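You operate a simulated robot arm through the tools that you are given. There is no shell and no other tool.

The job below is to be done with a simulated robot arm. You get a single attempt, and the scene is never put back.

JOB
Wet out the blue-edged mat in its tray mould, then roll its bubbles out.
Fine: purple brush and resin tray, then the blue ribbed roller; stand both back; leave the mat in the other tray mould dry. Set down upright: purple brush, blue roller. A coat counts when it lies all over at full strength: go over it till it gets no stronger. What is to be rubbed or washed off counts as gone when no trace of it is left.

Only the result counts: the job must be done as asked and must still hold three seconds after the hand-in. Knocking over, shifting, dropping, spilling or breaking anything else fails it.

ROBOT AND FRAMES
A 7-joint arm with a four-finger gripper, fixed in place. Base frame: the origin is on the floor under the middle of its stand, x ahead of it, y to its left, z up. Lengths are in m, angles in rad, forces in N, time in s.
It reaches about 1.223 m from its shoulder. Its first joint turns from -1.204 to 3.002 rad. Payload 3.67 kg.
The TCP is the grasp point between the finger pads, 0.028 m short of the fingertips. In the tool frame z runs along the fingers and y along their closing line. The gripper opens to 0.112 m; its body begins 0.073 m behind the TCP.
Orientation is told as [roll, pitch, yaw] about the base's x, y, z axes, in that order, counted from this pose: with the fingers straight down and closing along the base's y, the tool's x points along the base's -x, its y along +y and its z along -z.

CONTROLS
- The arm moves only by the tool drive_tool. Its argument "moves" is a list that holds one entry, the list of rows, each a list of 7 numbers: the shift along the base's x, y, z in units of 50 mm (1.0 is 50 mm), then the turn, a rotation vector about the base's x, y, z in units of 5 degrees (1.0 is 5 degrees), then the closure, from 0 (fully open) to 1 (shut). In form: [[[x, y, z, wx, wy, wz, jaw], ...]]. A call has 1 to 20 rows; each row shifts and turns the commanded pose from where the row before left it. A call with a number of a shift or a turn outside -1 to 1 is refused whole. A row lasts 0.2 s, in which the tool goes at most 0.05 m and 0.15 rad; a call with a longer step from one row to the next is refused whole, and so is a gripper value outside its range. Where a pose cannot be reached the arm comes as near as it can. A force on the tool above 40 N (or 10 N above the force at the start of the call, whichever is more), or a blocked arm, ends the call early, and 0.2 s more pass. Each finger travels about 0.1025 m/s and halts on what it meets, pressing with about 42 N; the grip force reading is that of the motor and also rises with nothing between the fingers. The clock runs only during rows and for 0.2 s after the last one: add rows that do not move to give the fingers time. The reply holds the time, the measured pose of the TCP, the force on the tool along the base axes, the opening and the grip force, in the units named above and with some noise, with the torque about the TCP (base axes, N m) and any sound that the robot's microphone picked up, and new pictures: "views" is both (left out), scene, wrist or none.
- Cameras (640 x 400 px; columns grow to the right, rows downward): "scene" is fixed at [0.0462, 0.4949, 1.5466]; the picture's right is [-0.76, -0.65, 0.00], its down [-0.24, 0.28, -0.93] and it looks along [0.61, -0.70, -0.37] (base axes); focal length 308 px, centre (320, 200). "wrist" rides on the gripper at [0.06, -0.018, -0.104] in the tool frame; the picture's right is [0.29, 0.96, 0.00], its down [-0.80, 0.24, -0.55] and it looks along [-0.53, 0.16, 0.83] (tool axes); focal length 234 px, centre (320, 200). There is no depth. A picture from a camera that has moved, and an enlarged one, comes with that camera's place and axes in the base frame and with its lens. The place of the scene camera against the robot may be out by one fixed shift of up to 0.018 m in any direction.
- slide_trunk(by): slides the trunk up (or, below 0, down) by that many m; the arm rides with it, the base frame stays. It gives what a move gives, with no picture.
- zoom(camera, box): a new picture of the part [left, top, right, bottom] of that camera's present view, enlarged. It takes no simulated time.
- job_done(): hands the job in; it is judged then, once.

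Nothing tells you positions but the pictures and the camera data. Unless the task says otherwise, let go and move clear before handing in.

The tools are called after ">>>" by a JSON object that holds its "fn" and its "kwargs". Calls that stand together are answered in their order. drive_tool: Moves the arm, as the interface text tells. Its arguments: {"type":"object","properties":{"moves":{"type":"array"},"views":{"type":"string","enum":["both","scene","wrist","none"]}},"required":["moves"]} The other tools are called the same way: slide_trunk (by) moves the trunk up or down; zoom (camera, box) takes an enlarged picture of a part of a camera's view; job_done () hands the job in.

At the start:

```text
time: 0.0
tcp_pos: [0.5076, -0.1779, 1.2493]
tcp_rot: [-0.001, -0.001, 0.001]
wrist_force: [-0.2, 0.1, 1.0]
ft_torque: [0.01, 0.02, 0.03]
finger_gap: 0.1122
grip_force: 0.1
trunk travel left (down, up): [-0.725, 0.115]
```

scene: 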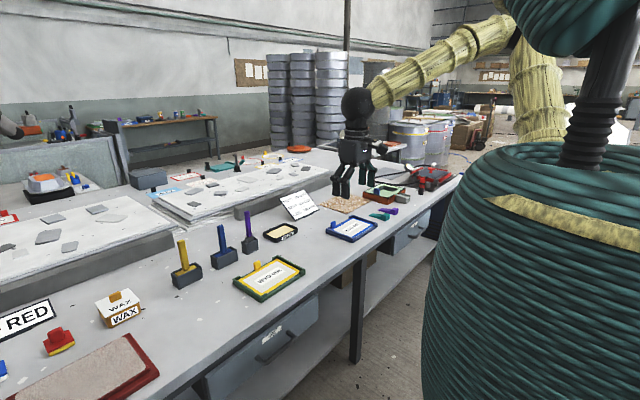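
wrist: 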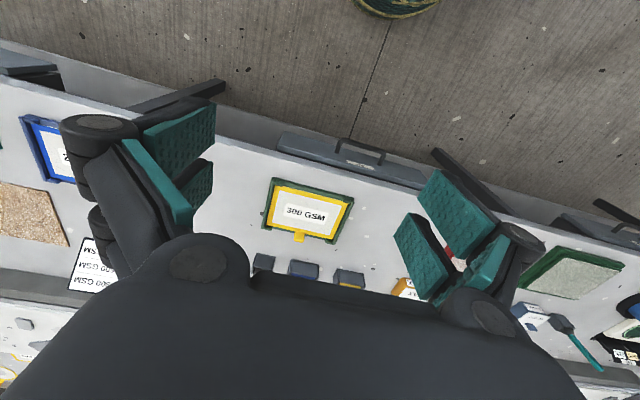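

I see a long bench with several trays, three brushes or tools in holders (yellow, blue, purple), a blue-edged and a yellow-edged mat, and more items further off. I'll zoom in to identify everything before moving.

>>> {"fn": "zoom", "kwargs": {"camera": "scene", "box": [160, 190, 320, 300]}}

>>> {"fn": "zoom", "kwargs": {"camera": "scene", "box": [300, 150, 460, 250]}}

>>> {"fn": "zoom", "kwargs": {"camera": "scene", "box": [0, 260, 200, 400]}}

>>> {"fn": "zoom", "kwargs": {"camera": "wrist", "box": [480, 200, 640, 400]}}

>>> {"fn": "zoom", "kwargs": {"camera": "wrist", "box": [0, 80, 160, 330]}}

```text
3.64 times, centred on (240, 245) of scene
camera zoom: at [0.0462, 0.4949, 1.5466], right [-0.76, -0.65, 0.0], down [-0.24, 0.28, -0.93], along [0.61, -0.7, -0.37], focal length 1121 px, centre (611, 36)
```

zoom: 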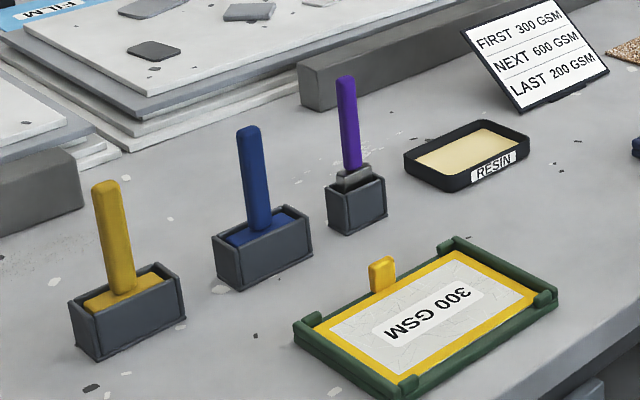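

```text
4.00 times, centred on (380, 200) of scene
camera zoom: at [0.0462, 0.4949, 1.5466], right [-0.76, -0.65, 0.0], down [-0.24, 0.28, -0.93], along [0.61, -0.7, -0.37], focal length 1233 px, centre (80, 200)
```

zoom: 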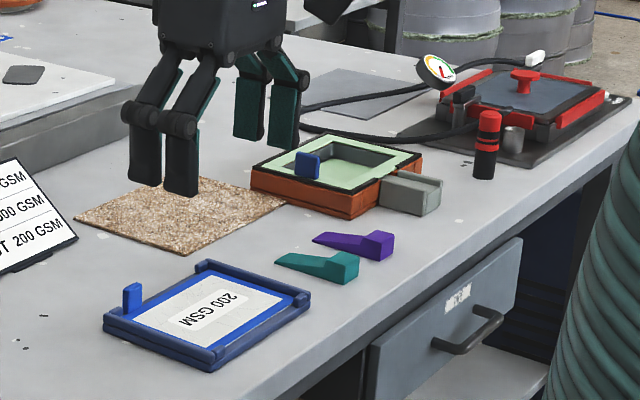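

```text
2.86 times, centred on (100, 330) of scene
camera zoom: at [0.0462, 0.4949, 1.5466], right [-0.76, -0.65, 0.0], down [-0.24, 0.28, -0.93], along [0.61, -0.7, -0.37], focal length 880 px, centre (949, -171)
```

zoom: 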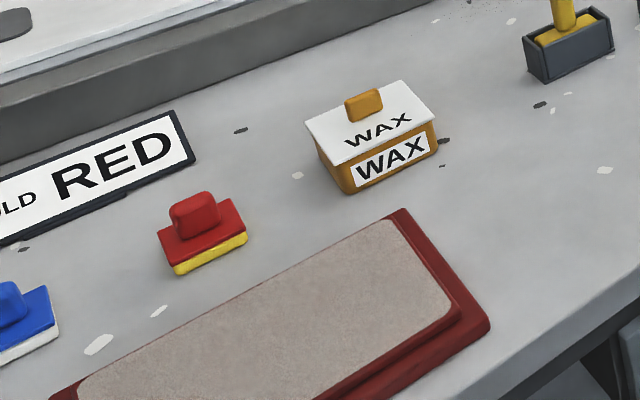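

```text
2.00 times, centred on (560, 300) of wrist
camera zoom: at [0.4476, -0.196, 1.3528], right [-0.29, 0.96, 0.0], down [0.8, 0.24, 0.55], along [0.53, 0.16, -0.83], focal length 468 px, centre (-160, 0)
```

zoom: 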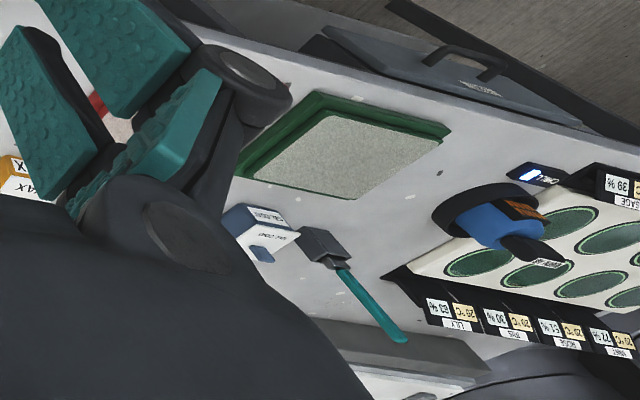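

```text
1.60 times, centred on (80, 205) of wrist
camera zoom: at [0.4476, -0.196, 1.3528], right [-0.29, 0.96, 0.0], down [0.8, 0.24, 0.55], along [0.53, 0.16, -0.83], focal length 375 px, centre (704, 192)
```

zoom: 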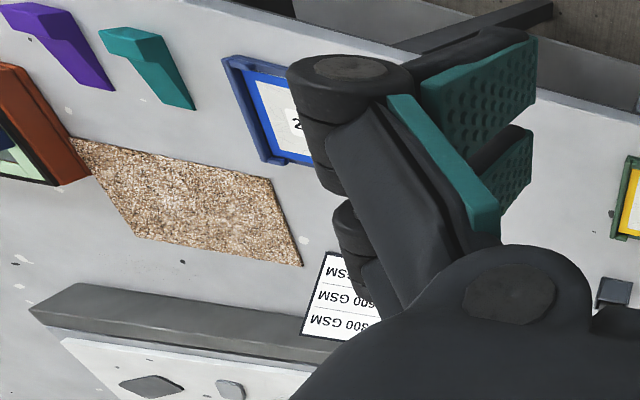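

The blue-edged mat ("200 GSM") is in the blue tray at about (0.84, -0.66). The purple brush is in a holder near (1.05, -0.20), the resin tray near (1.07, -0.38), and the blue roller near (1.05, -0.08). Bench top looks to be about z 0.83. I'll move forward at a safe height to view the tools with the wrist camera.

>>> {"fn": "drive_tool", "kwargs": {"moves": [[[0.855, -0.05, -0.125, 0, 0, 0, 0], [0.855, -0.05, -0.125, 0, 0, 0, 0], [0.855, -0.05, -0.125, 0, 0, 0, 0], [0.855, -0.05, -0.125, 0, 0, 0, 0], [0.855, -0.05, -0.125, 0, 0, 0, 0], [0.855, -0.05, -0.125, 0, 0, 0, 0], [0.855, -0.05, -0.125, 0, 0, 0, 0], [0.855, -0.05, -0.125, 0, 0, 0, 0], [0, 0, 0, 0, 0, 0, 0]]]}}

```text
time: 2.0
tcp_pos: [0.8503, -0.1967, 1.2037]
tcp_rot: [0.002, -0.002, 0.001]
wrist_force: [0.5, -1.0, 1.0]
ft_torque: [0.02, -0.04, 0.01]
finger_gap: 0.112
grip_force: 0.2
trunk travel left (down, up): [-0.725, 0.115]
camera wrist: at [0.79, -0.2148, 1.3062], right [-0.29, 0.96, 0.0], down [0.8, 0.24, 0.56], along [0.53, 0.16, -0.83], focal length 234 px, centre (320, 200)
```

scene: 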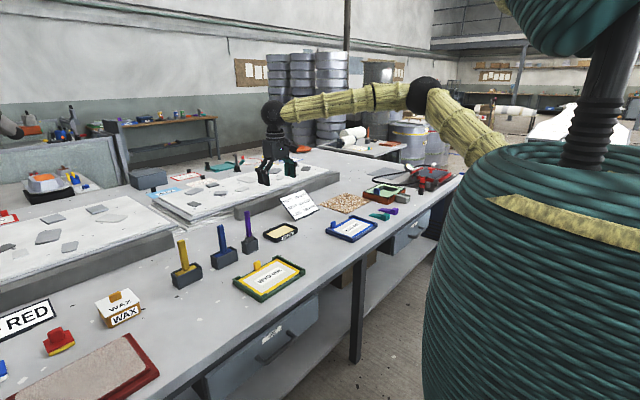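
wrist: 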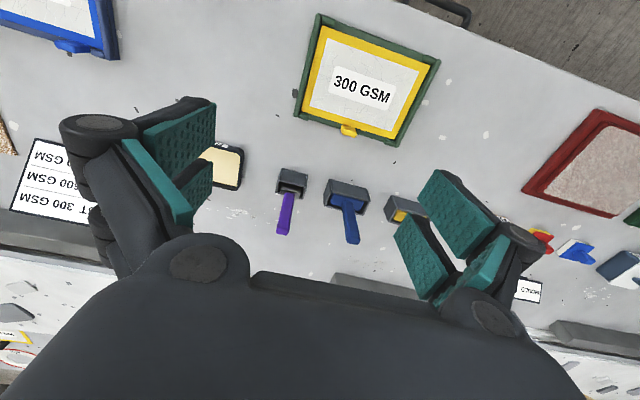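

The wrist view now shows the brush, rollers and both tray moulds. I'll zoom in for shape and orientation details.

>>> {"fn": "zoom", "kwargs": {"camera": "wrist", "box": [200, 130, 420, 260]}}

>>> {"fn": "zoom", "kwargs": {"camera": "wrist", "box": [270, 0, 460, 160]}}

>>> {"fn": "zoom", "kwargs": {"camera": "scene", "box": [210, 200, 310, 265]}}

>>> {"fn": "zoom", "kwargs": {"camera": "scene", "box": [315, 200, 395, 250]}}

```text
2.91 times, centred on (310, 195) of wrist
camera zoom: at [0.79, -0.2148, 1.3062], right [-0.29, 0.96, 0.0], down [0.8, 0.24, 0.56], along [0.53, 0.16, -0.83], focal length 681 px, centre (349, 214)
```

zoom: 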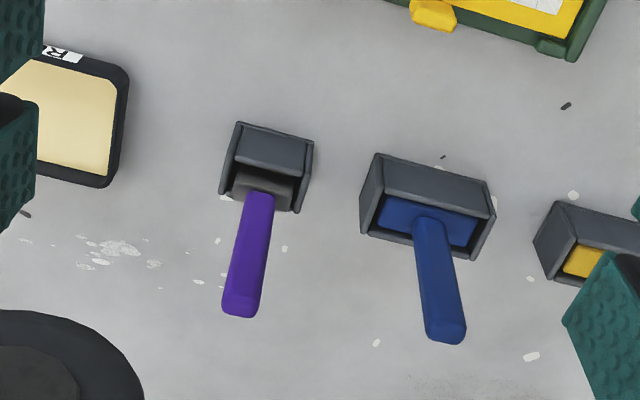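

```text
2.50 times, centred on (365, 80) of wrist
camera zoom: at [0.79, -0.2148, 1.3062], right [-0.29, 0.96, 0.0], down [0.8, 0.24, 0.56], along [0.53, 0.16, -0.83], focal length 585 px, centre (208, 500)
```

zoom: 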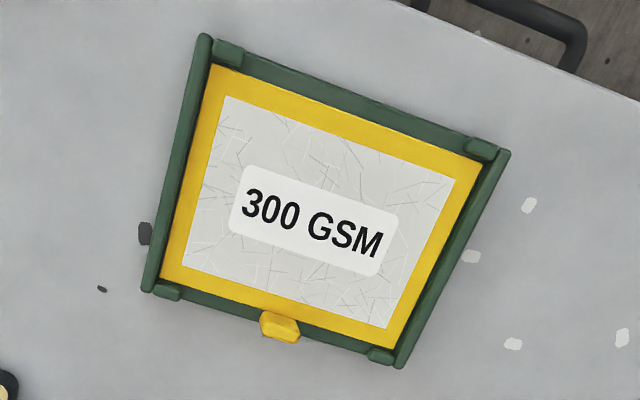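

```text
6.15 times, centred on (260, 232) of scene
camera zoom: at [0.0462, 0.4949, 1.5466], right [-0.76, -0.65, 0.0], down [-0.24, 0.28, -0.93], along [0.61, -0.7, -0.37], focal length 1896 px, centre (689, 0)
```

zoom: 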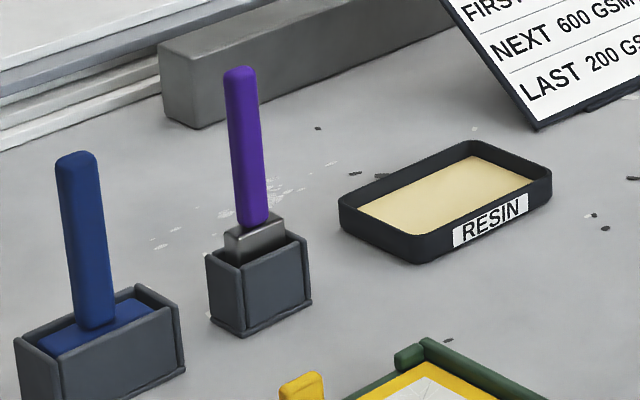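

```text
8.00 times, centred on (355, 225) of scene
camera zoom: at [0.0462, 0.4949, 1.5466], right [-0.76, -0.65, 0.0], down [-0.24, 0.28, -0.93], along [0.61, -0.7, -0.37], focal length 2465 px, centre (40, 0)
```

zoom: 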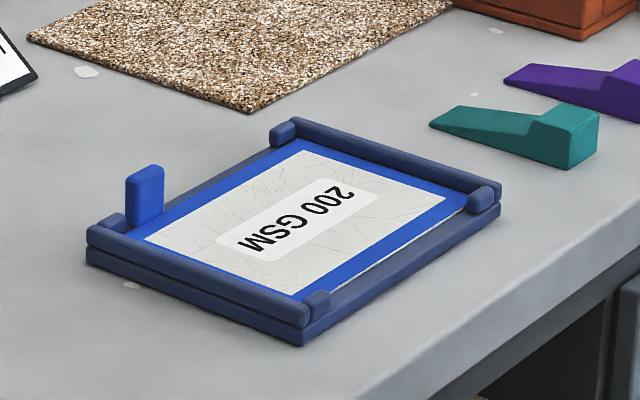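

Everything seems aligned with the base axes. Before approaching, I'll partly close the gripper here in free space to see how the four fingers are spaced.

>>> {"fn": "drive_tool", "kwargs": {"moves": [[[0, 0, 0, 0, 0, 0, 0.7], [0, 0, 0, 0, 0, 0, 0.7], [0, 0, 0, 0, 0, 0, 0.7]]], "views": "wrist"}}

```text
time: 2.8
tcp_pos: [0.852, -0.1974, 1.2016]
tcp_rot: [0.001, -0.001, 0.0]
wrist_force: [0.5, -0.2, -0.6]
ft_torque: [-0.03, 0.0, -0.03]
finger_gap: 0.0337
grip_force: 0.1
trunk travel left (down, up): [-0.725, 0.115]
camera wrist: at [0.7913, -0.2142, 1.305], right [-0.29, 0.96, 0.0], down [0.8, 0.24, 0.55], along [0.53, 0.16, -0.83], focal length 234 px, centre (320, 200)
```

wrist: 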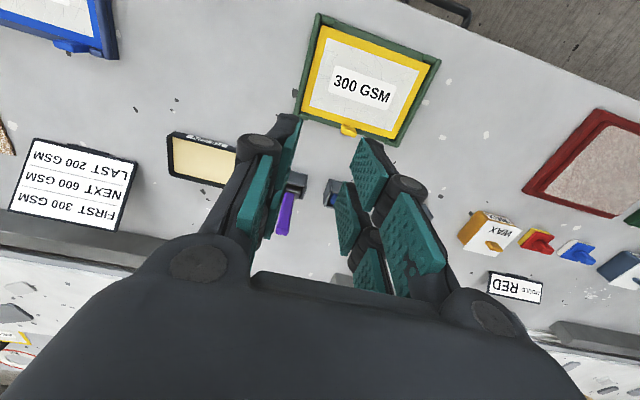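

>>> {"fn": "zoom", "kwargs": {"camera": "wrist", "box": [200, 100, 460, 300]}}

>>> {"fn": "zoom", "kwargs": {"camera": "scene", "box": [240, 90, 330, 200]}}

```text
2.00 times, centred on (330, 200) of wrist
camera zoom: at [0.7913, -0.2142, 1.305], right [-0.29, 0.96, 0.0], down [0.8, 0.24, 0.55], along [0.53, 0.16, -0.83], focal length 468 px, centre (300, 200)
```

zoom: 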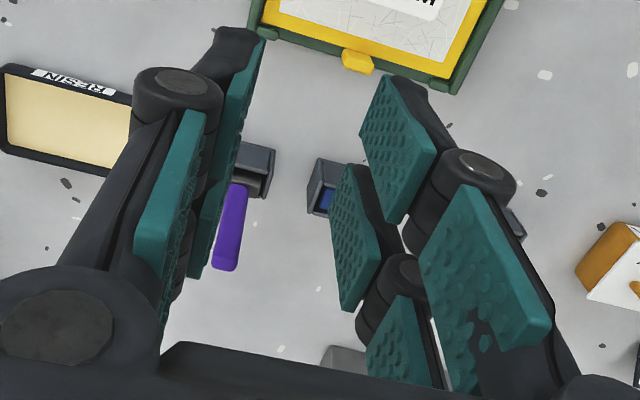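

```text
3.64 times, centred on (285, 145) of scene
camera zoom: at [0.0462, 0.4949, 1.5466], right [-0.76, -0.65, 0.0], down [-0.24, 0.28, -0.93], along [0.61, -0.7, -0.37], focal length 1121 px, centre (447, 400)
```

zoom: 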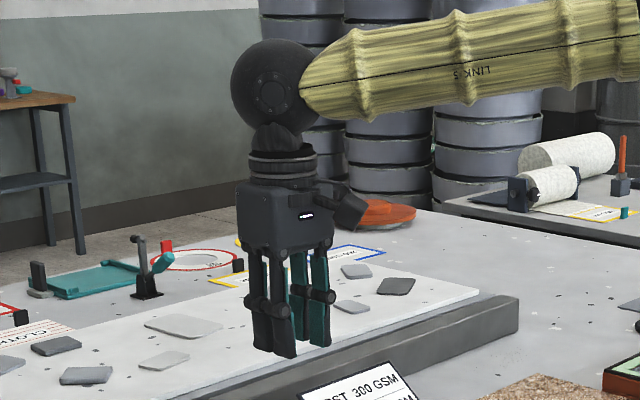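

The two fingers on each side leave a gap of about 13 mm, so I need to centre well on the handles. Next I'll move above the purple brush handle, staying clear of it, for an accurate look.

>>> {"fn": "drive_tool", "kwargs": {"moves": [[[0.82, -0.01, -0.4, 0, 0, 0, 0.3], [0.82, -0.01, -0.4, 0, 0, 0, 0.3], [0.82, -0.01, -0.4, 0, 0, 0, 0.3], [0.82, -0.01, -0.4, 0, 0, 0, 0.3], [0.82, -0.01, -0.4, 0, 0, 0, 0.3], [0, 0, 0, 0, 0, 0, 0.3]]]}}

```text
time: 4.2
tcp_pos: [1.0556, -0.2034, 1.0995]
tcp_rot: [0.002, -0.002, -0.002]
wrist_force: [-0.8, -1.2, 0.5]
ft_torque: [0.09, -0.02, 0.0]
finger_gap: 0.0784
grip_force: 0.0
trunk travel left (down, up): [-0.725, 0.115]
camera wrist: at [0.9955, -0.2221, 1.2034], right [-0.29, 0.96, 0.0], down [0.8, 0.24, 0.56], along [0.53, 0.16, -0.83], focal length 234 px, centre (320, 200)
```

scene: 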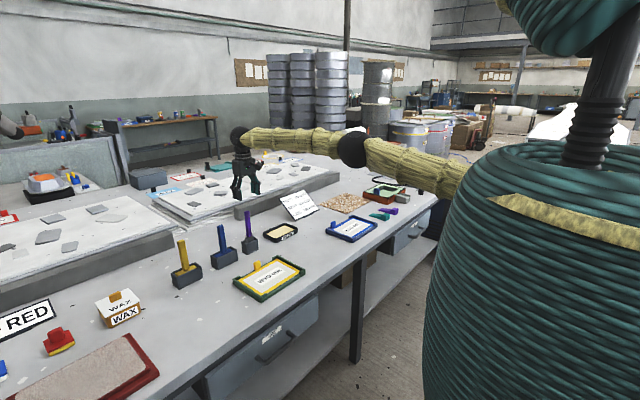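
wrist: 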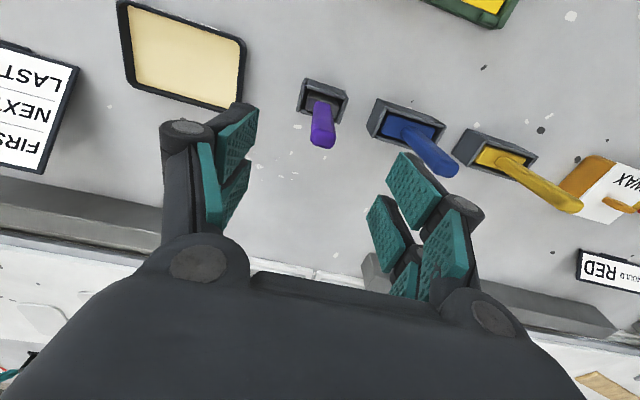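

The arm reaches this point comfortably. I'll zoom in on the brush and holders for measuring.

>>> {"fn": "zoom", "kwargs": {"camera": "wrist", "box": [280, 60, 360, 160]}}

>>> {"fn": "zoom", "kwargs": {"camera": "wrist", "box": [100, 0, 300, 125]}}

>>> {"fn": "zoom", "kwargs": {"camera": "wrist", "box": [350, 80, 510, 190]}}

```text
4.00 times, centred on (320, 110) of wrist
camera zoom: at [0.9955, -0.2221, 1.2034], right [-0.29, 0.96, 0.0], down [0.8, 0.24, 0.56], along [0.53, 0.16, -0.83], focal length 937 px, centre (320, 560)
```

zoom: 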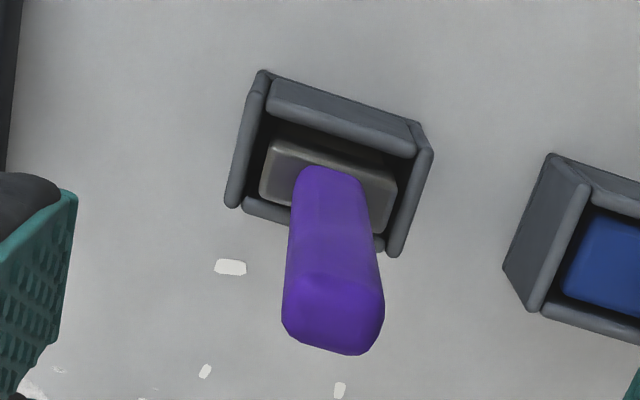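

```text
3.20 times, centred on (200, 62) of wrist
camera zoom: at [0.9955, -0.2221, 1.2034], right [-0.29, 0.96, 0.0], down [0.8, 0.24, 0.56], along [0.53, 0.16, -0.83], focal length 749 px, centre (704, 640)
```

zoom: 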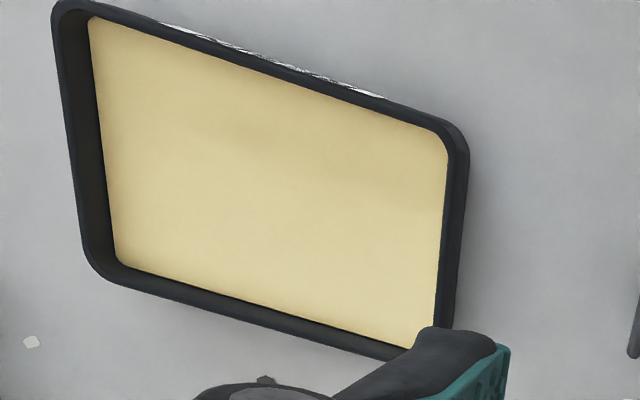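

```text
3.64 times, centred on (430, 135) of wrist
camera zoom: at [0.9955, -0.2221, 1.2034], right [-0.29, 0.96, 0.0], down [0.8, 0.24, 0.56], along [0.53, 0.16, -0.83], focal length 852 px, centre (-80, 436)
```

zoom: 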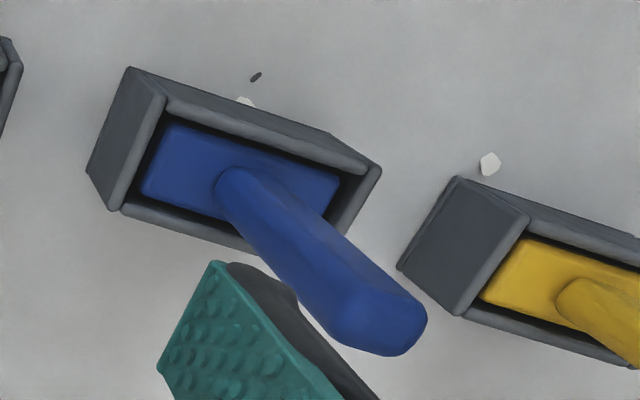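

Triangulated positions: brush handle centre about (1.062, -0.200), top z about 1.00; bench z about 0.818; blue roller handle about (1.058, -0.072); resin surface spans x 1.03–1.10 and y -0.46 to -0.32. Before grasping anything, I'll look at the blue-edged mat from above.

>>> {"fn": "drive_tool", "kwargs": {"moves": [[[-0.508, -0.767, 0.167, 0, 0, 0, 0], [-0.508, -0.767, 0.167, 0, 0, 0, 0], [-0.508, -0.767, 0.167, 0, 0, 0, 0], [-0.508, -0.767, 0.167, 0, 0, 0, 0], [-0.508, -0.767, 0.167, 0, 0, 0, 0], [-0.508, -0.767, 0.167, 0, 0, 0, 0], [-0.508, -0.767, 0.167, 0, 0, 0, 0], [-0.508, -0.767, 0.167, 0, 0, 0, 0], [-0.508, -0.767, 0.167, 0, 0, 0, 0], [-0.508, -0.767, 0.167, 0, 0, 0, 0], [-0.508, -0.767, 0.167, 0, 0, 0, 0], [-0.508, -0.767, 0.167, 0, 0, 0, 0], [0, 0, 0, 0, 0, 0, 0]]]}}

```text
time: 7.0
tcp_pos: [0.7503, -0.6678, 1.1958]
tcp_rot: [0.003, 0.003, 0.002]
wrist_force: [-0.1, 0.9, 0.5]
ft_torque: [-0.02, -0.01, 0.03]
finger_gap: 0.1121
grip_force: 0.1
trunk travel left (down, up): [-0.725, 0.115]
camera wrist: at [0.69, -0.6858, 1.2982], right [-0.29, 0.96, 0.0], down [0.8, 0.24, 0.55], along [0.53, 0.16, -0.83], focal length 234 px, centre (320, 200)
```

scene: 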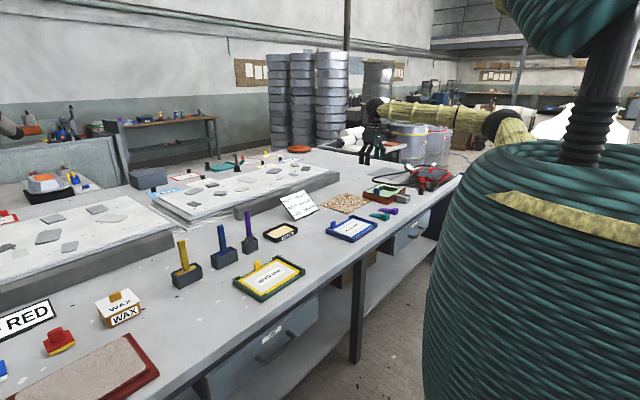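
wrist: 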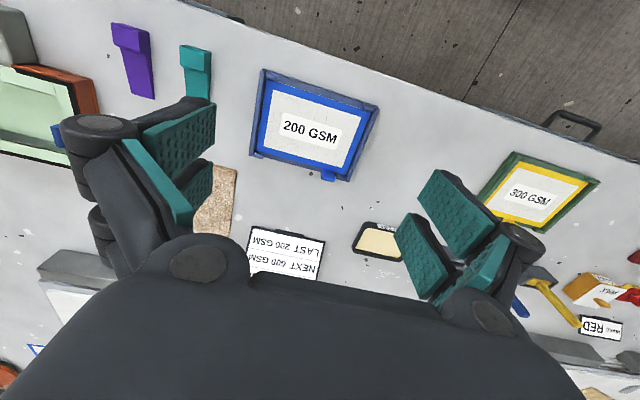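

>>> {"fn": "zoom", "kwargs": {"camera": "wrist", "box": [230, 55, 400, 195]}}

>>> {"fn": "zoom", "kwargs": {"camera": "wrist", "box": [340, 130, 620, 340]}}

```text
2.86 times, centred on (315, 125) of wrist
camera zoom: at [0.69, -0.6858, 1.2982], right [-0.29, 0.96, 0.0], down [0.8, 0.24, 0.55], along [0.53, 0.16, -0.83], focal length 669 px, centre (334, 414)
```

zoom: 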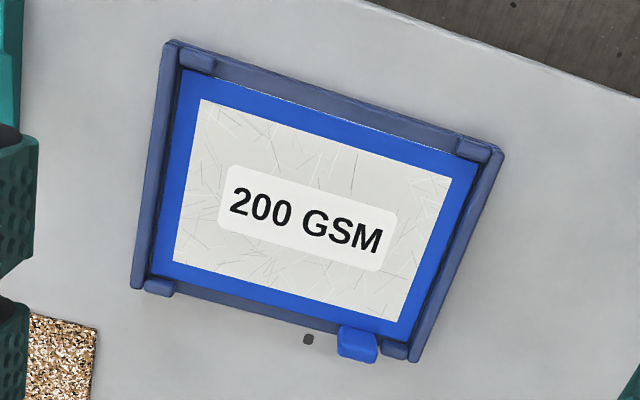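

```text
1.90 times, centred on (480, 235) of wrist
camera zoom: at [0.69, -0.6858, 1.2982], right [-0.29, 0.96, 0.0], down [0.8, 0.24, 0.55], along [0.53, 0.16, -0.83], focal length 446 px, centre (15, 133)
```

zoom: 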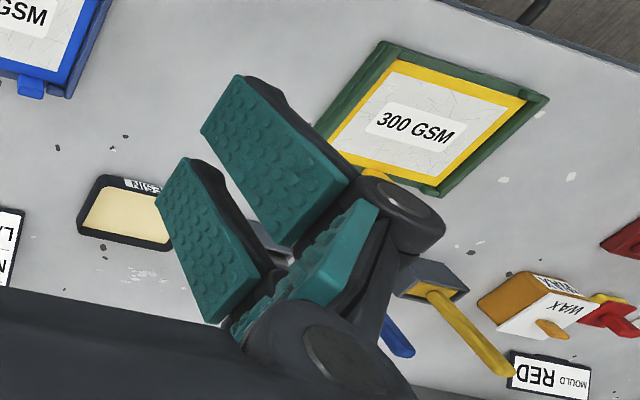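

I have a good view of the blue-edged mat. I'll take a still reading to check how closely the arm settles to the commanded pose.

>>> {"fn": "drive_tool", "kwargs": {"moves": [[[0, 0, 0, 0, 0, 0, 0], [0, 0, 0, 0, 0, 0, 0]]], "views": "wrist"}}

>>> {"fn": "drive_tool", "kwargs": {"moves": [[[0, 0, 0, 0, 0, 0, 0], [0, 0, 0, 0, 0, 0, 0]]], "views": "none"}}

```text
time: 7.6
tcp_pos: [0.7483, -0.6638, 1.1985]
tcp_rot: [0.001, 0.001, -0.001]
wrist_force: [-0.2, 0.1, -0.3]
ft_torque: [0.02, 0.01, 0.0]
finger_gap: 0.112
grip_force: 0.1
trunk travel left (down, up): [-0.725, 0.115]
camera wrist: at [0.6888, -0.6808, 1.302], right [-0.29, 0.96, 0.0], down [0.8, 0.24, 0.55], along [0.53, 0.16, -0.83], focal length 234 px, centre (320, 200)
```

wrist: 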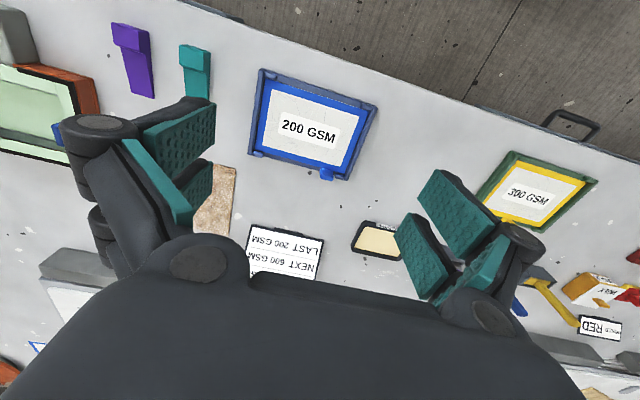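

```text
time: 8.2
tcp_pos: [0.7484, -0.6664, 1.1962]
tcp_rot: [0.001, -0.001, -0.001]
wrist_force: [-0.1, 0.2, -0.3]
ft_torque: [-0.01, -0.05, 0.01]
finger_gap: 0.1119
grip_force: 0.0
trunk travel left (down, up): [-0.725, 0.115]
```

The mat spans about x 0.767–0.906 and y -0.760 to -0.558, with its tab at the far side near y = -0.59. I'll return to just above the brush handle and check alignment before descending.

>>> {"fn": "drive_tool", "kwargs": {"moves": [[[0.5195, 0.772, -0.216, 0, 0, 0, 0.3], [0.5195, 0.772, -0.216, 0, 0, 0, 0.3], [0.5195, 0.772, -0.216, 0, 0, 0, 0.3], [0.5195, 0.772, -0.216, 0, 0, 0, 0.3], [0.5195, 0.772, -0.216, 0, 0, 0, 0.3], [0.5195, 0.772, -0.216, 0, 0, 0, 0.3], [0.5195, 0.772, -0.216, 0, 0, 0, 0.3], [0.5195, 0.772, -0.216, 0, 0, 0, 0.3], [0.5195, 0.772, -0.216, 0, 0, 0, 0.3], [0.5195, 0.772, -0.216, 0, 0, 0, 0.3], [0.5195, 0.772, -0.216, 0, 0, 0, 0.3], [0.5195, 0.772, -0.216, 0, 0, 0, 0.3], [0, 0, 0, 0, 0, 0, 0.3], [0, 0, 0, 0, 0, 0, 0.3]]]}}

>>> {"fn": "drive_tool", "kwargs": {"moves": [[[0, 0, 0, 0, 0, 0, 0.3]]], "views": "none"}}

>>> {"fn": "zoom", "kwargs": {"camera": "wrist", "box": [240, 60, 400, 180]}}

```text
time: 11.2
tcp_pos: [1.0629, -0.1976, 1.0709]
tcp_rot: [-0.001, 0.001, -0.001]
wrist_force: [0.2, 1.1, -0.1]
ft_torque: [-0.05, 0.0, 0.0]
finger_gap: 0.0785
grip_force: 0.0
trunk travel left (down, up): [-0.725, 0.115]
camera wrist: at [1.0022, -0.2147, 1.174], right [-0.29, 0.96, 0.0], down [0.8, 0.24, 0.55], along [0.53, 0.16, -0.83], focal length 234 px, centre (320, 200)
```

scene: 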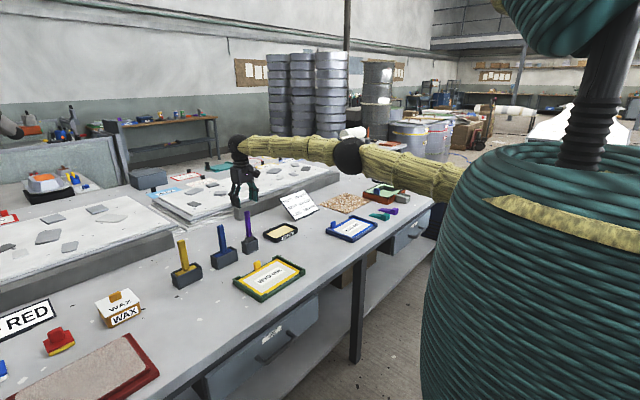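
wrist: 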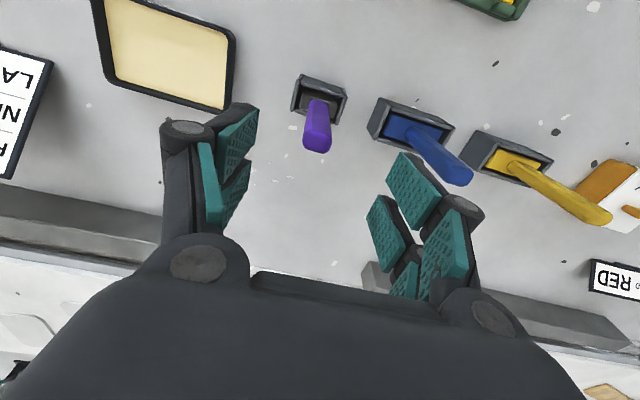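

```text
time: 11.6
tcp_pos: [1.0616, -0.1995, 1.0714]
tcp_rot: [-0.001, -0.001, -0.001]
wrist_force: [0.3, 0.6, -0.3]
ft_torque: [0.04, -0.02, 0.02]
finger_gap: 0.0785
grip_force: 0.1
trunk travel left (down, up): [-0.725, 0.115]
```

```text
3.33 times, centred on (320, 120) of wrist
camera zoom: at [1.0016, -0.2179, 1.1744], right [-0.29, 0.96, 0.0], down [0.8, 0.24, 0.55], along [0.53, 0.16, -0.83], focal length 781 px, centre (320, 467)
```

zoom: 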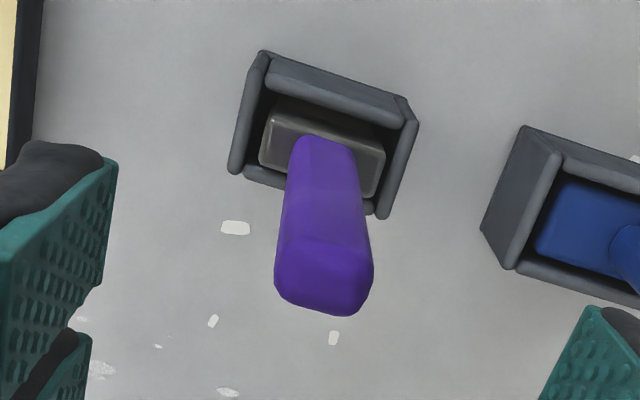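

Alignment over the handle is within about 1–2 mm. I'll descend around the handle to TCP z about 0.96 and narrow the jaws without touching yet.

>>> {"fn": "drive_tool", "kwargs": {"moves": [[[0.02, 0.01, -0.55, 0, 0, 0, 0.3], [0, 0, -0.55, 0, 0, 0, 0.3], [0, 0, -0.55, 0, 0, 0, 0.3], [0, 0, -0.55, 0, 0, 0, 0.3], [0, 0, 0, 0, 0, 0, 0.65], [0, 0, 0, 0, 0, 0, 0.65], [0, 0, 0, 0, 0, 0, 0.65]]]}}

>>> {"fn": "zoom", "kwargs": {"camera": "wrist", "box": [240, 100, 400, 260]}}

>>> {"fn": "zoom", "kwargs": {"camera": "scene", "box": [200, 130, 320, 280]}}

```text
time: 13.2
tcp_pos: [1.0631, -0.1984, 0.959]
tcp_rot: [0.0, 0.001, 0.0]
wrist_force: [-0.9, 0.6, -0.1]
ft_torque: [0.01, 0.0, 0.04]
finger_gap: 0.039
grip_force: 0.1
trunk travel left (down, up): [-0.725, 0.115]
camera wrist: at [1.0031, -0.215, 1.0623], right [-0.29, 0.96, 0.0], down [0.8, 0.24, 0.55], along [0.53, 0.16, -0.83], focal length 234 px, centre (320, 200)
```

scene: 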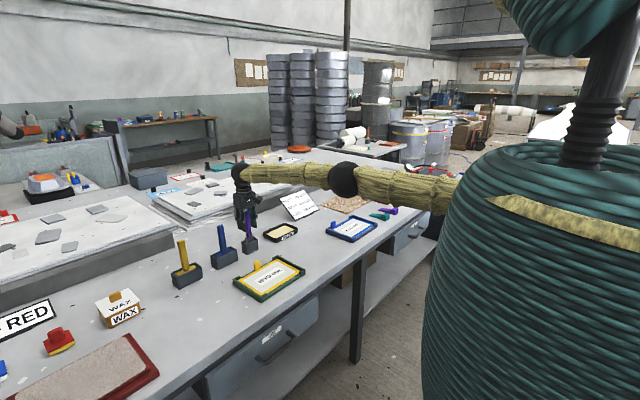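
wrist: 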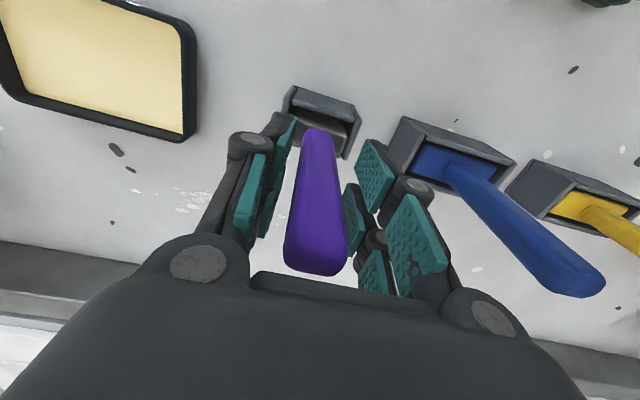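

```text
2.50 times, centred on (320, 180) of wrist
camera zoom: at [1.0031, -0.215, 1.0623], right [-0.29, 0.96, 0.0], down [0.8, 0.24, 0.55], along [0.53, 0.16, -0.83], focal length 585 px, centre (320, 250)
```

zoom: 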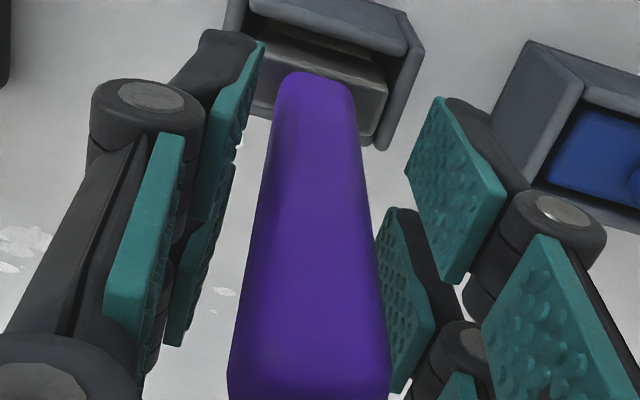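

```text
2.67 times, centred on (260, 205) of scene
camera zoom: at [0.0462, 0.4949, 1.5466], right [-0.76, -0.65, 0.0], down [-0.24, 0.28, -0.93], along [0.61, -0.7, -0.37], focal length 822 px, centre (480, 187)
```

zoom: 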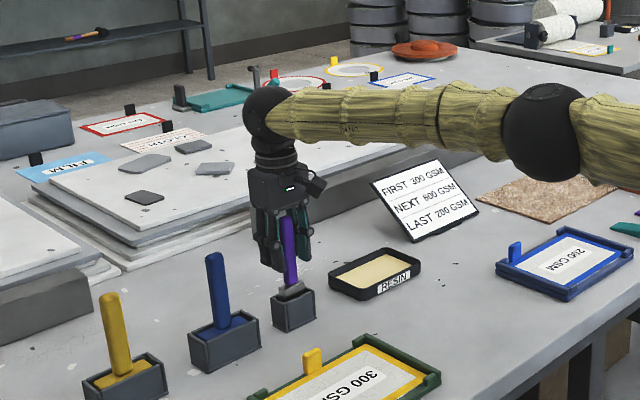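

The handle sits centred between the pads. Closing gently now.

>>> {"fn": "drive_tool", "kwargs": {"moves": [[[0, 0, 0, 0, 0, 0, 0.75], [0, 0, 0, 0, 0, 0, 0.8], [0, 0, 0, 0, 0, 0, 0.85], [0, 0, 0, 0, 0, 0, 1.0], [0, 0, 0, 0, 0, 0, 1.0], [0, 0, 0, 0, 0, 0, 1.0]]]}}

>>> {"fn": "zoom", "kwargs": {"camera": "wrist", "box": [240, 100, 400, 260]}}

```text
time: 14.6
tcp_pos: [1.0628, -0.1978, 0.9592]
tcp_rot: [0.002, 0.001, 0.0]
wrist_force: [-0.2, 0.8, 1.0]
ft_torque: [0.06, 0.0, 0.03]
finger_gap: 0.0208
grip_force: 41.7
trunk travel left (down, up): [-0.725, 0.115]
camera wrist: at [1.0035, -0.215, 1.062], right [-0.29, 0.96, 0.0], down [0.8, 0.24, 0.55], along [0.53, 0.16, -0.83], focal length 234 px, centre (320, 200)
```

scene: 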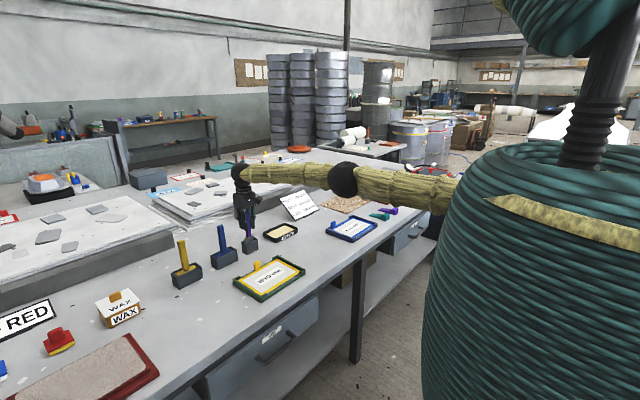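
wrist: 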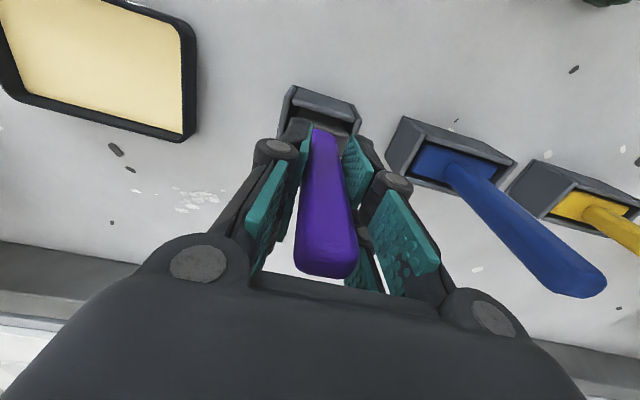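

```text
2.50 times, centred on (320, 180) of wrist
camera zoom: at [1.0035, -0.215, 1.062], right [-0.29, 0.96, 0.0], down [0.8, 0.24, 0.55], along [0.53, 0.16, -0.83], focal length 585 px, centre (320, 250)
```

zoom: 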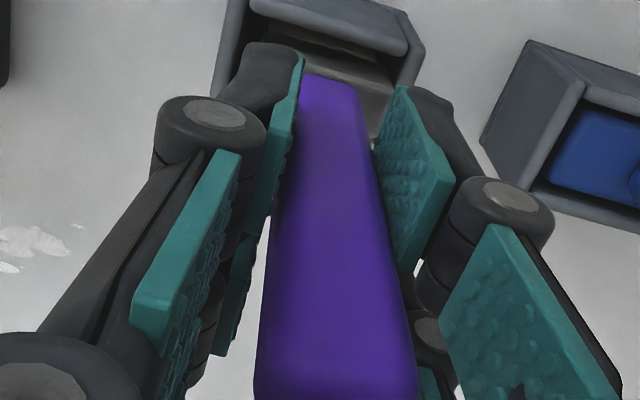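

Gripped firmly (gap 20.8 mm, 41.7 N). Now I'll lift the brush straight out of its holder.

>>> {"fn": "drive_tool", "kwargs": {"moves": [[[0, 0, 0.2, 0, 0, 0, 1.0], [0, 0, 0.3, 0, 0, 0, 1.0], [0, 0, 0.5, 0, 0, 0, 1.0], [0, 0, 0.5, 0, 0, 0, 1.0], [0, 0, 0.5, 0, 0, 0, 1.0], [0, 0, 0, 0, 0, 0, 1.0]]]}}

>>> {"fn": "zoom", "kwargs": {"camera": "wrist", "box": [220, 50, 420, 210]}}

>>> {"fn": "zoom", "kwargs": {"camera": "scene", "box": [200, 150, 320, 280]}}

```text
time: 16.0
tcp_pos: [1.0631, -0.1997, 1.057]
tcp_rot: [0.0, 0.0, 0.0]
wrist_force: [0.2, 0.4, -0.6]
ft_torque: [0.0, 0.05, -0.03]
finger_gap: 0.021
grip_force: 42.1
trunk travel left (down, up): [-0.725, 0.115]
camera wrist: at [1.0034, -0.2173, 1.161], right [-0.29, 0.96, 0.0], down [0.8, 0.24, 0.55], along [0.53, 0.16, -0.83], focal length 234 px, centre (320, 200)
```

scene: 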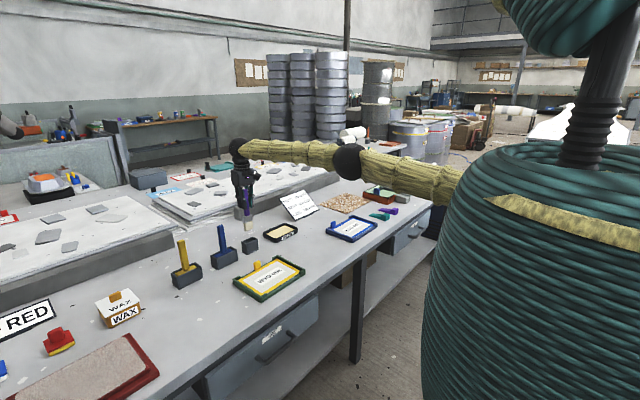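
wrist: 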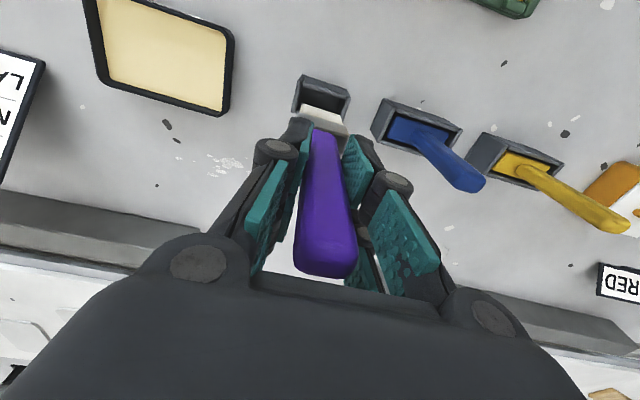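

```text
2.50 times, centred on (320, 130) of wrist
camera zoom: at [1.0034, -0.2173, 1.161], right [-0.29, 0.96, 0.0], down [0.8, 0.24, 0.55], along [0.53, 0.16, -0.83], focal length 585 px, centre (320, 375)
```

zoom: 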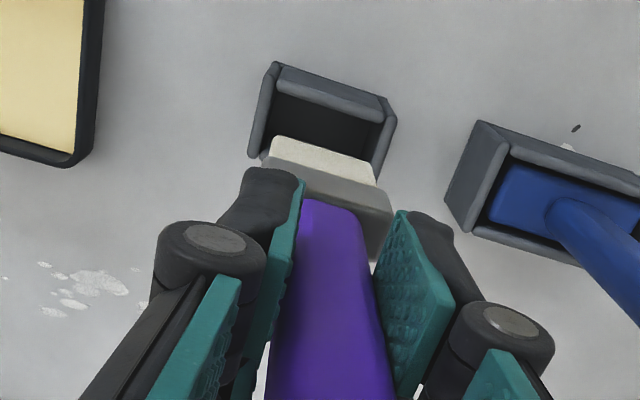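

```text
3.08 times, centred on (260, 215) of scene
camera zoom: at [0.0462, 0.4949, 1.5466], right [-0.76, -0.65, 0.0], down [-0.24, 0.28, -0.93], along [0.61, -0.7, -0.37], focal length 948 px, centre (505, 154)
```

zoom: 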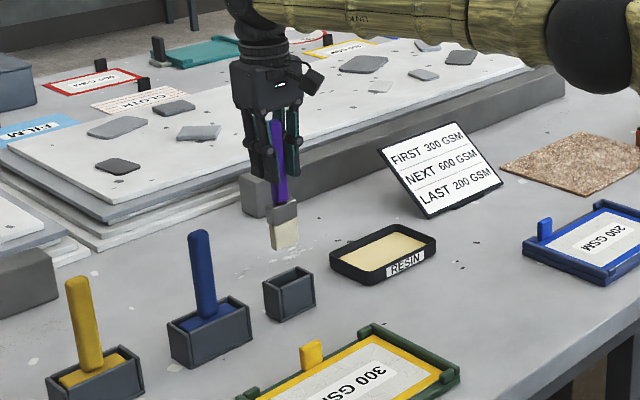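

The brush is out and the holder stayed put. The bristle tip is about 0.13 m below the TCP. I'll carry it over the resin tray, staying above the rim.

>>> {"fn": "drive_tool", "kwargs": {"moves": [[[0.0175, -0.96, -0.1, 0, 0, 0, 1.0], [0.0175, -0.96, -0.1, 0, 0, 0, 1.0], [0.0175, -0.96, -0.1, 0, 0, 0, 1.0], [0.0175, -0.96, -0.1, 0, 0, 0, 1.0], [0, 0, 0, 0, 0, 0, 1.0], [0, 0, 0, 0, 0, 0, 1.0]]]}}

>>> {"fn": "zoom", "kwargs": {"camera": "scene", "box": [220, 170, 340, 270]}}

>>> {"fn": "zoom", "kwargs": {"camera": "wrist", "box": [200, 50, 440, 230]}}

```text
time: 17.4
tcp_pos: [1.0494, -0.3557, 1.042]
tcp_rot: [0.001, -0.001, -0.003]
wrist_force: [-0.5, -0.8, -0.5]
ft_torque: [0.05, 0.03, 0.02]
finger_gap: 0.0213
grip_force: 41.6
out of reach, approached as far as the arm can: row 2, 3, 4
trunk travel left (down, up): [-0.725, 0.115]
camera wrist: at [0.9889, -0.3731, 1.145], right [-0.28, 0.96, 0.0], down [0.8, 0.24, 0.55], along [0.53, 0.16, -0.83], focal length 234 px, centre (320, 200)
```

scene: 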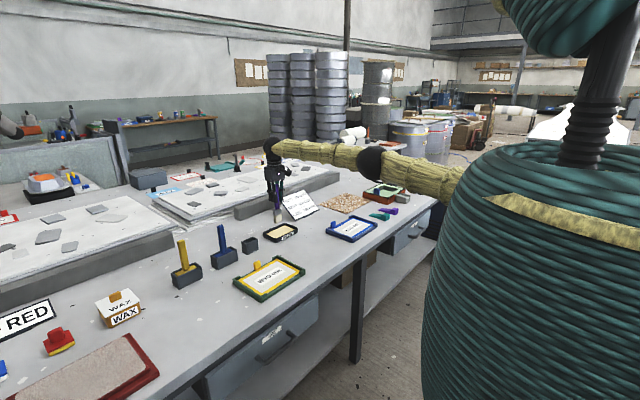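
wrist: 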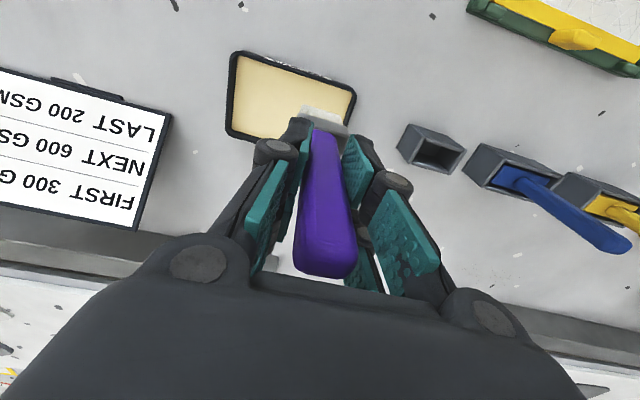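

```text
4.00 times, centred on (280, 220) of scene
camera zoom: at [0.0462, 0.4949, 1.5466], right [-0.76, -0.65, 0.0], down [-0.24, 0.28, -0.93], along [0.61, -0.7, -0.37], focal length 1233 px, centre (480, 120)
```

zoom: 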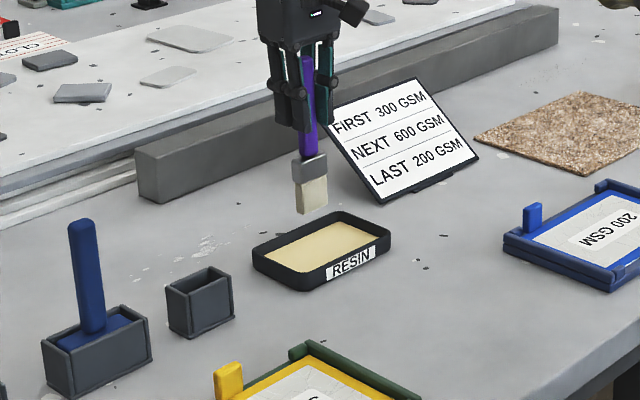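

```text
2.22 times, centred on (320, 140) of wrist
camera zoom: at [0.9889, -0.3731, 1.145], right [-0.28, 0.96, 0.0], down [0.8, 0.24, 0.55], along [0.53, 0.16, -0.83], focal length 520 px, centre (320, 333)
```

zoom: 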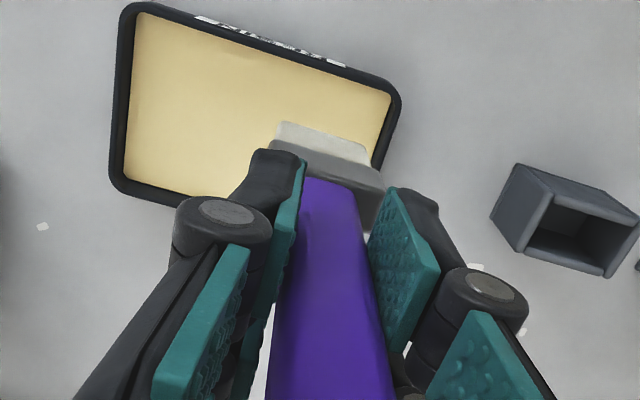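

The tray centre is just beyond reach at this shoulder height. I'll raise the arm well clear, then lower the trunk so the shoulder comes down and reach improves.

>>> {"fn": "drive_tool", "kwargs": {"moves": [[[-0.144, 0.116, 0.8, 0, 0, 0, 1.0], [-0.144, 0.116, 0.8, 0, 0, 0, 1.0], [-0.144, 0.116, 0.8, 0, 0, 0, 1.0], [-0.144, 0.116, 0.8, 0, 0, 0, 1.0], [-0.144, 0.116, 0.8, 0, 0, 0, 1.0], [0, 0, 0, 0, 0, 0, 1.0], [0, 0, 0, 0, 0, 0, 1.0]]], "views": "scene"}}

>>> {"fn": "drive_tool", "kwargs": {"moves": [[[0, 0, 0, 0, 0, 0, 1.0]]], "views": "none"}}

```text
time: 19.0
tcp_pos: [1.0118, -0.3248, 1.2447]
tcp_rot: [-0.001, 0.0, 0.002]
wrist_force: [-0.7, -0.1, -0.9]
ft_torque: [0.01, -0.03, -0.01]
finger_gap: 0.0211
grip_force: 41.8
trunk travel left (down, up): [-0.725, 0.115]
```

scene: 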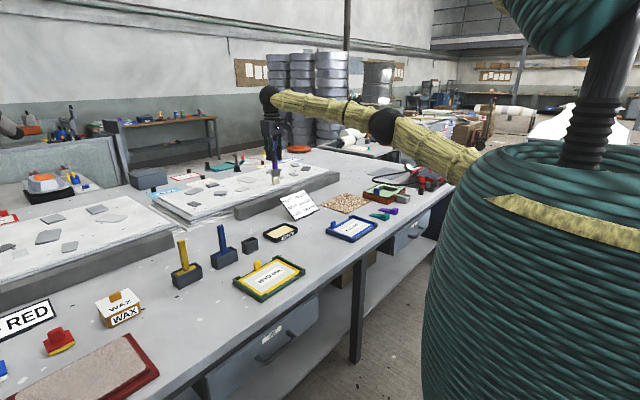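

```text
time: 19.4
tcp_pos: [1.0117, -0.3255, 1.2433]
tcp_rot: [0.002, 0.001, 0.0]
wrist_force: [-0.5, -0.5, -1.0]
ft_torque: [0.02, 0.03, 0.02]
finger_gap: 0.0211
grip_force: 41.5
trunk travel left (down, up): [-0.725, 0.115]
```

The commanded pose is clamped to what was reached, so I'll rely on the readings. Now I'll lower the trunk 0.15 m; the brush tip will still be well above everything.

>>> {"fn": "slide_trunk", "kwargs": {"by": -0.15}}

>>> {"fn": "drive_tool", "kwargs": {"moves": [[[0, 0, 0, 0, 0, 0, 1.0]]]}}

```text
time: 21.1
tcp_pos: [1.0116, -0.3242, 1.0947]
tcp_rot: [0.0, 0.001, -0.001]
wrist_force: [0.0, -0.4, 0.4]
ft_torque: [0.0, 0.0, 0.0]
finger_gap: 0.0209
grip_force: 42.1
trunk travel left (down, up): [-0.575, 0.265]
```

```text
time: 21.6
tcp_pos: [1.013, -0.3243, 1.0935]
tcp_rot: [0.001, 0.0, 0.0]
wrist_force: [0.0, 0.5, 0.0]
ft_torque: [0.02, 0.03, -0.01]
finger_gap: 0.0208
grip_force: 42.6
trunk travel left (down, up): [-0.575, 0.265]
camera wrist: at [0.952, -0.3424, 1.1971], right [-0.29, 0.96, 0.0], down [0.8, 0.24, 0.55], along [0.53, 0.16, -0.83], focal length 234 px, centre (320, 200)
```

scene: 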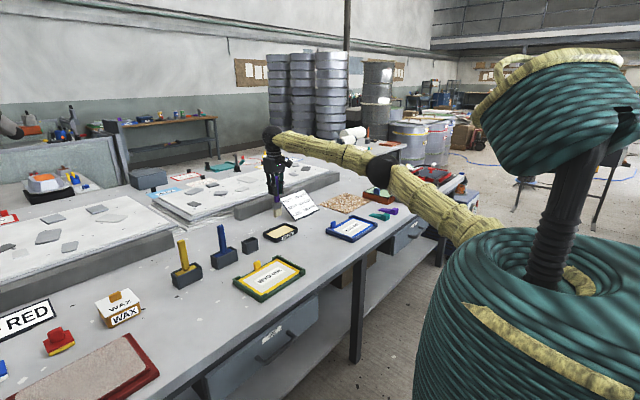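
wrist: 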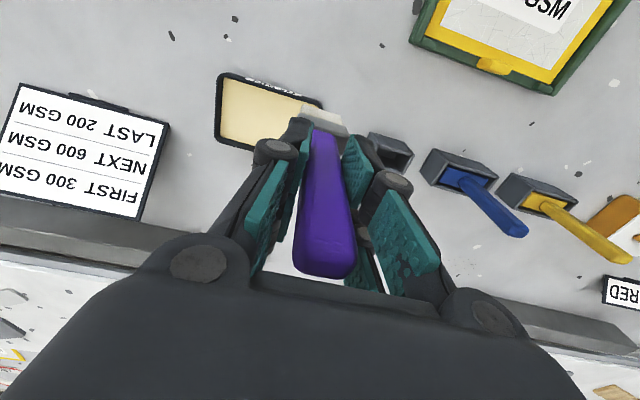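

The trunk is lowered by 0.15 m. Now I'll move the brush over the near-middle part of the resin and watch the reach.

>>> {"fn": "drive_tool", "kwargs": {"moves": [[[0.25, -0.34, -0.4, 0, 0, 0, 1.0], [0.25, -0.34, -0.4, 0, 0, 0, 1.0], [0.25, -0.34, -0.4, 0, 0, 0, 1.0], [0, 0, 0, 0, 0, 0, 1.0], [0, 0, 0, 0, 0, 0, 1.0]]]}}

>>> {"fn": "zoom", "kwargs": {"camera": "scene", "box": [230, 180, 330, 260]}}

>>> {"fn": "zoom", "kwargs": {"camera": "wrist", "box": [200, 50, 440, 230]}}

```text
time: 22.8
tcp_pos: [1.0338, -0.3617, 1.0537]
tcp_rot: [-0.001, -0.002, -0.003]
wrist_force: [-0.3, -0.1, 0.3]
ft_torque: [0.0, -0.01, 0.03]
finger_gap: 0.0211
grip_force: 41.9
out of reach, approached as far as the arm can: row 3
trunk travel left (down, up): [-0.575, 0.265]
camera wrist: at [0.9743, -0.3783, 1.1563], right [-0.29, 0.96, 0.0], down [0.8, 0.24, 0.55], along [0.53, 0.16, -0.83], focal length 234 px, centre (320, 200)
```

scene: 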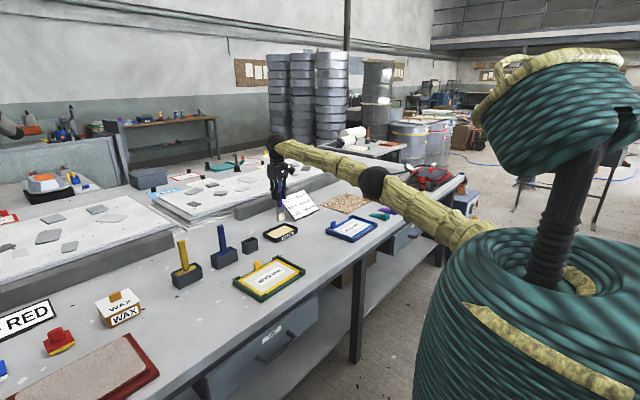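
wrist: 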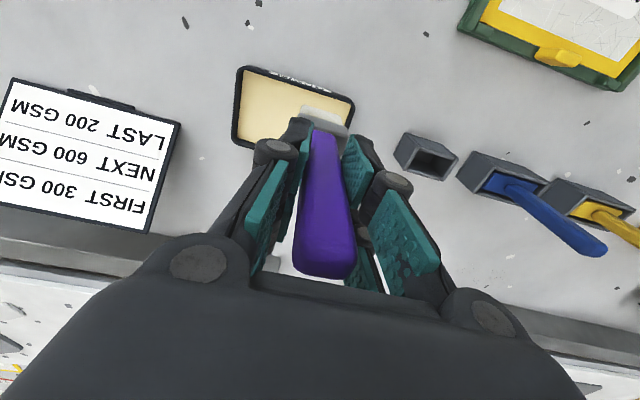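

```text
5.00 times, centred on (280, 220) of scene
camera zoom: at [0.0462, 0.4949, 1.5466], right [-0.76, -0.65, 0.0], down [-0.24, 0.28, -0.93], along [0.61, -0.7, -0.37], focal length 1541 px, centre (520, 100)
```

zoom: 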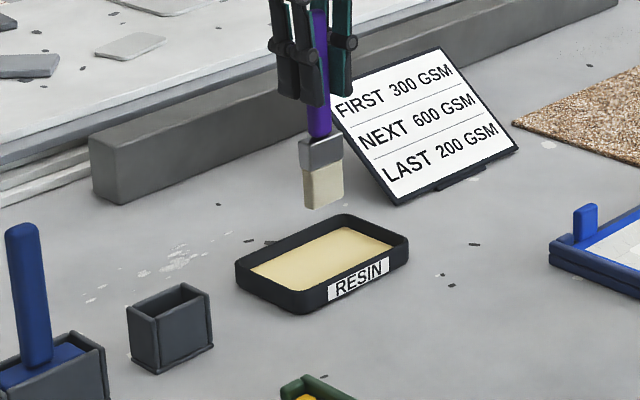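

```text
2.22 times, centred on (320, 140) of wrist
camera zoom: at [0.9743, -0.3783, 1.1563], right [-0.29, 0.96, 0.0], down [0.8, 0.24, 0.55], along [0.53, 0.16, -0.83], focal length 520 px, centre (320, 333)
```

zoom: 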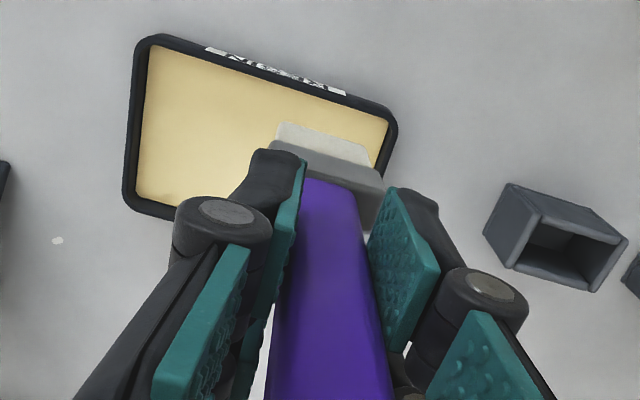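

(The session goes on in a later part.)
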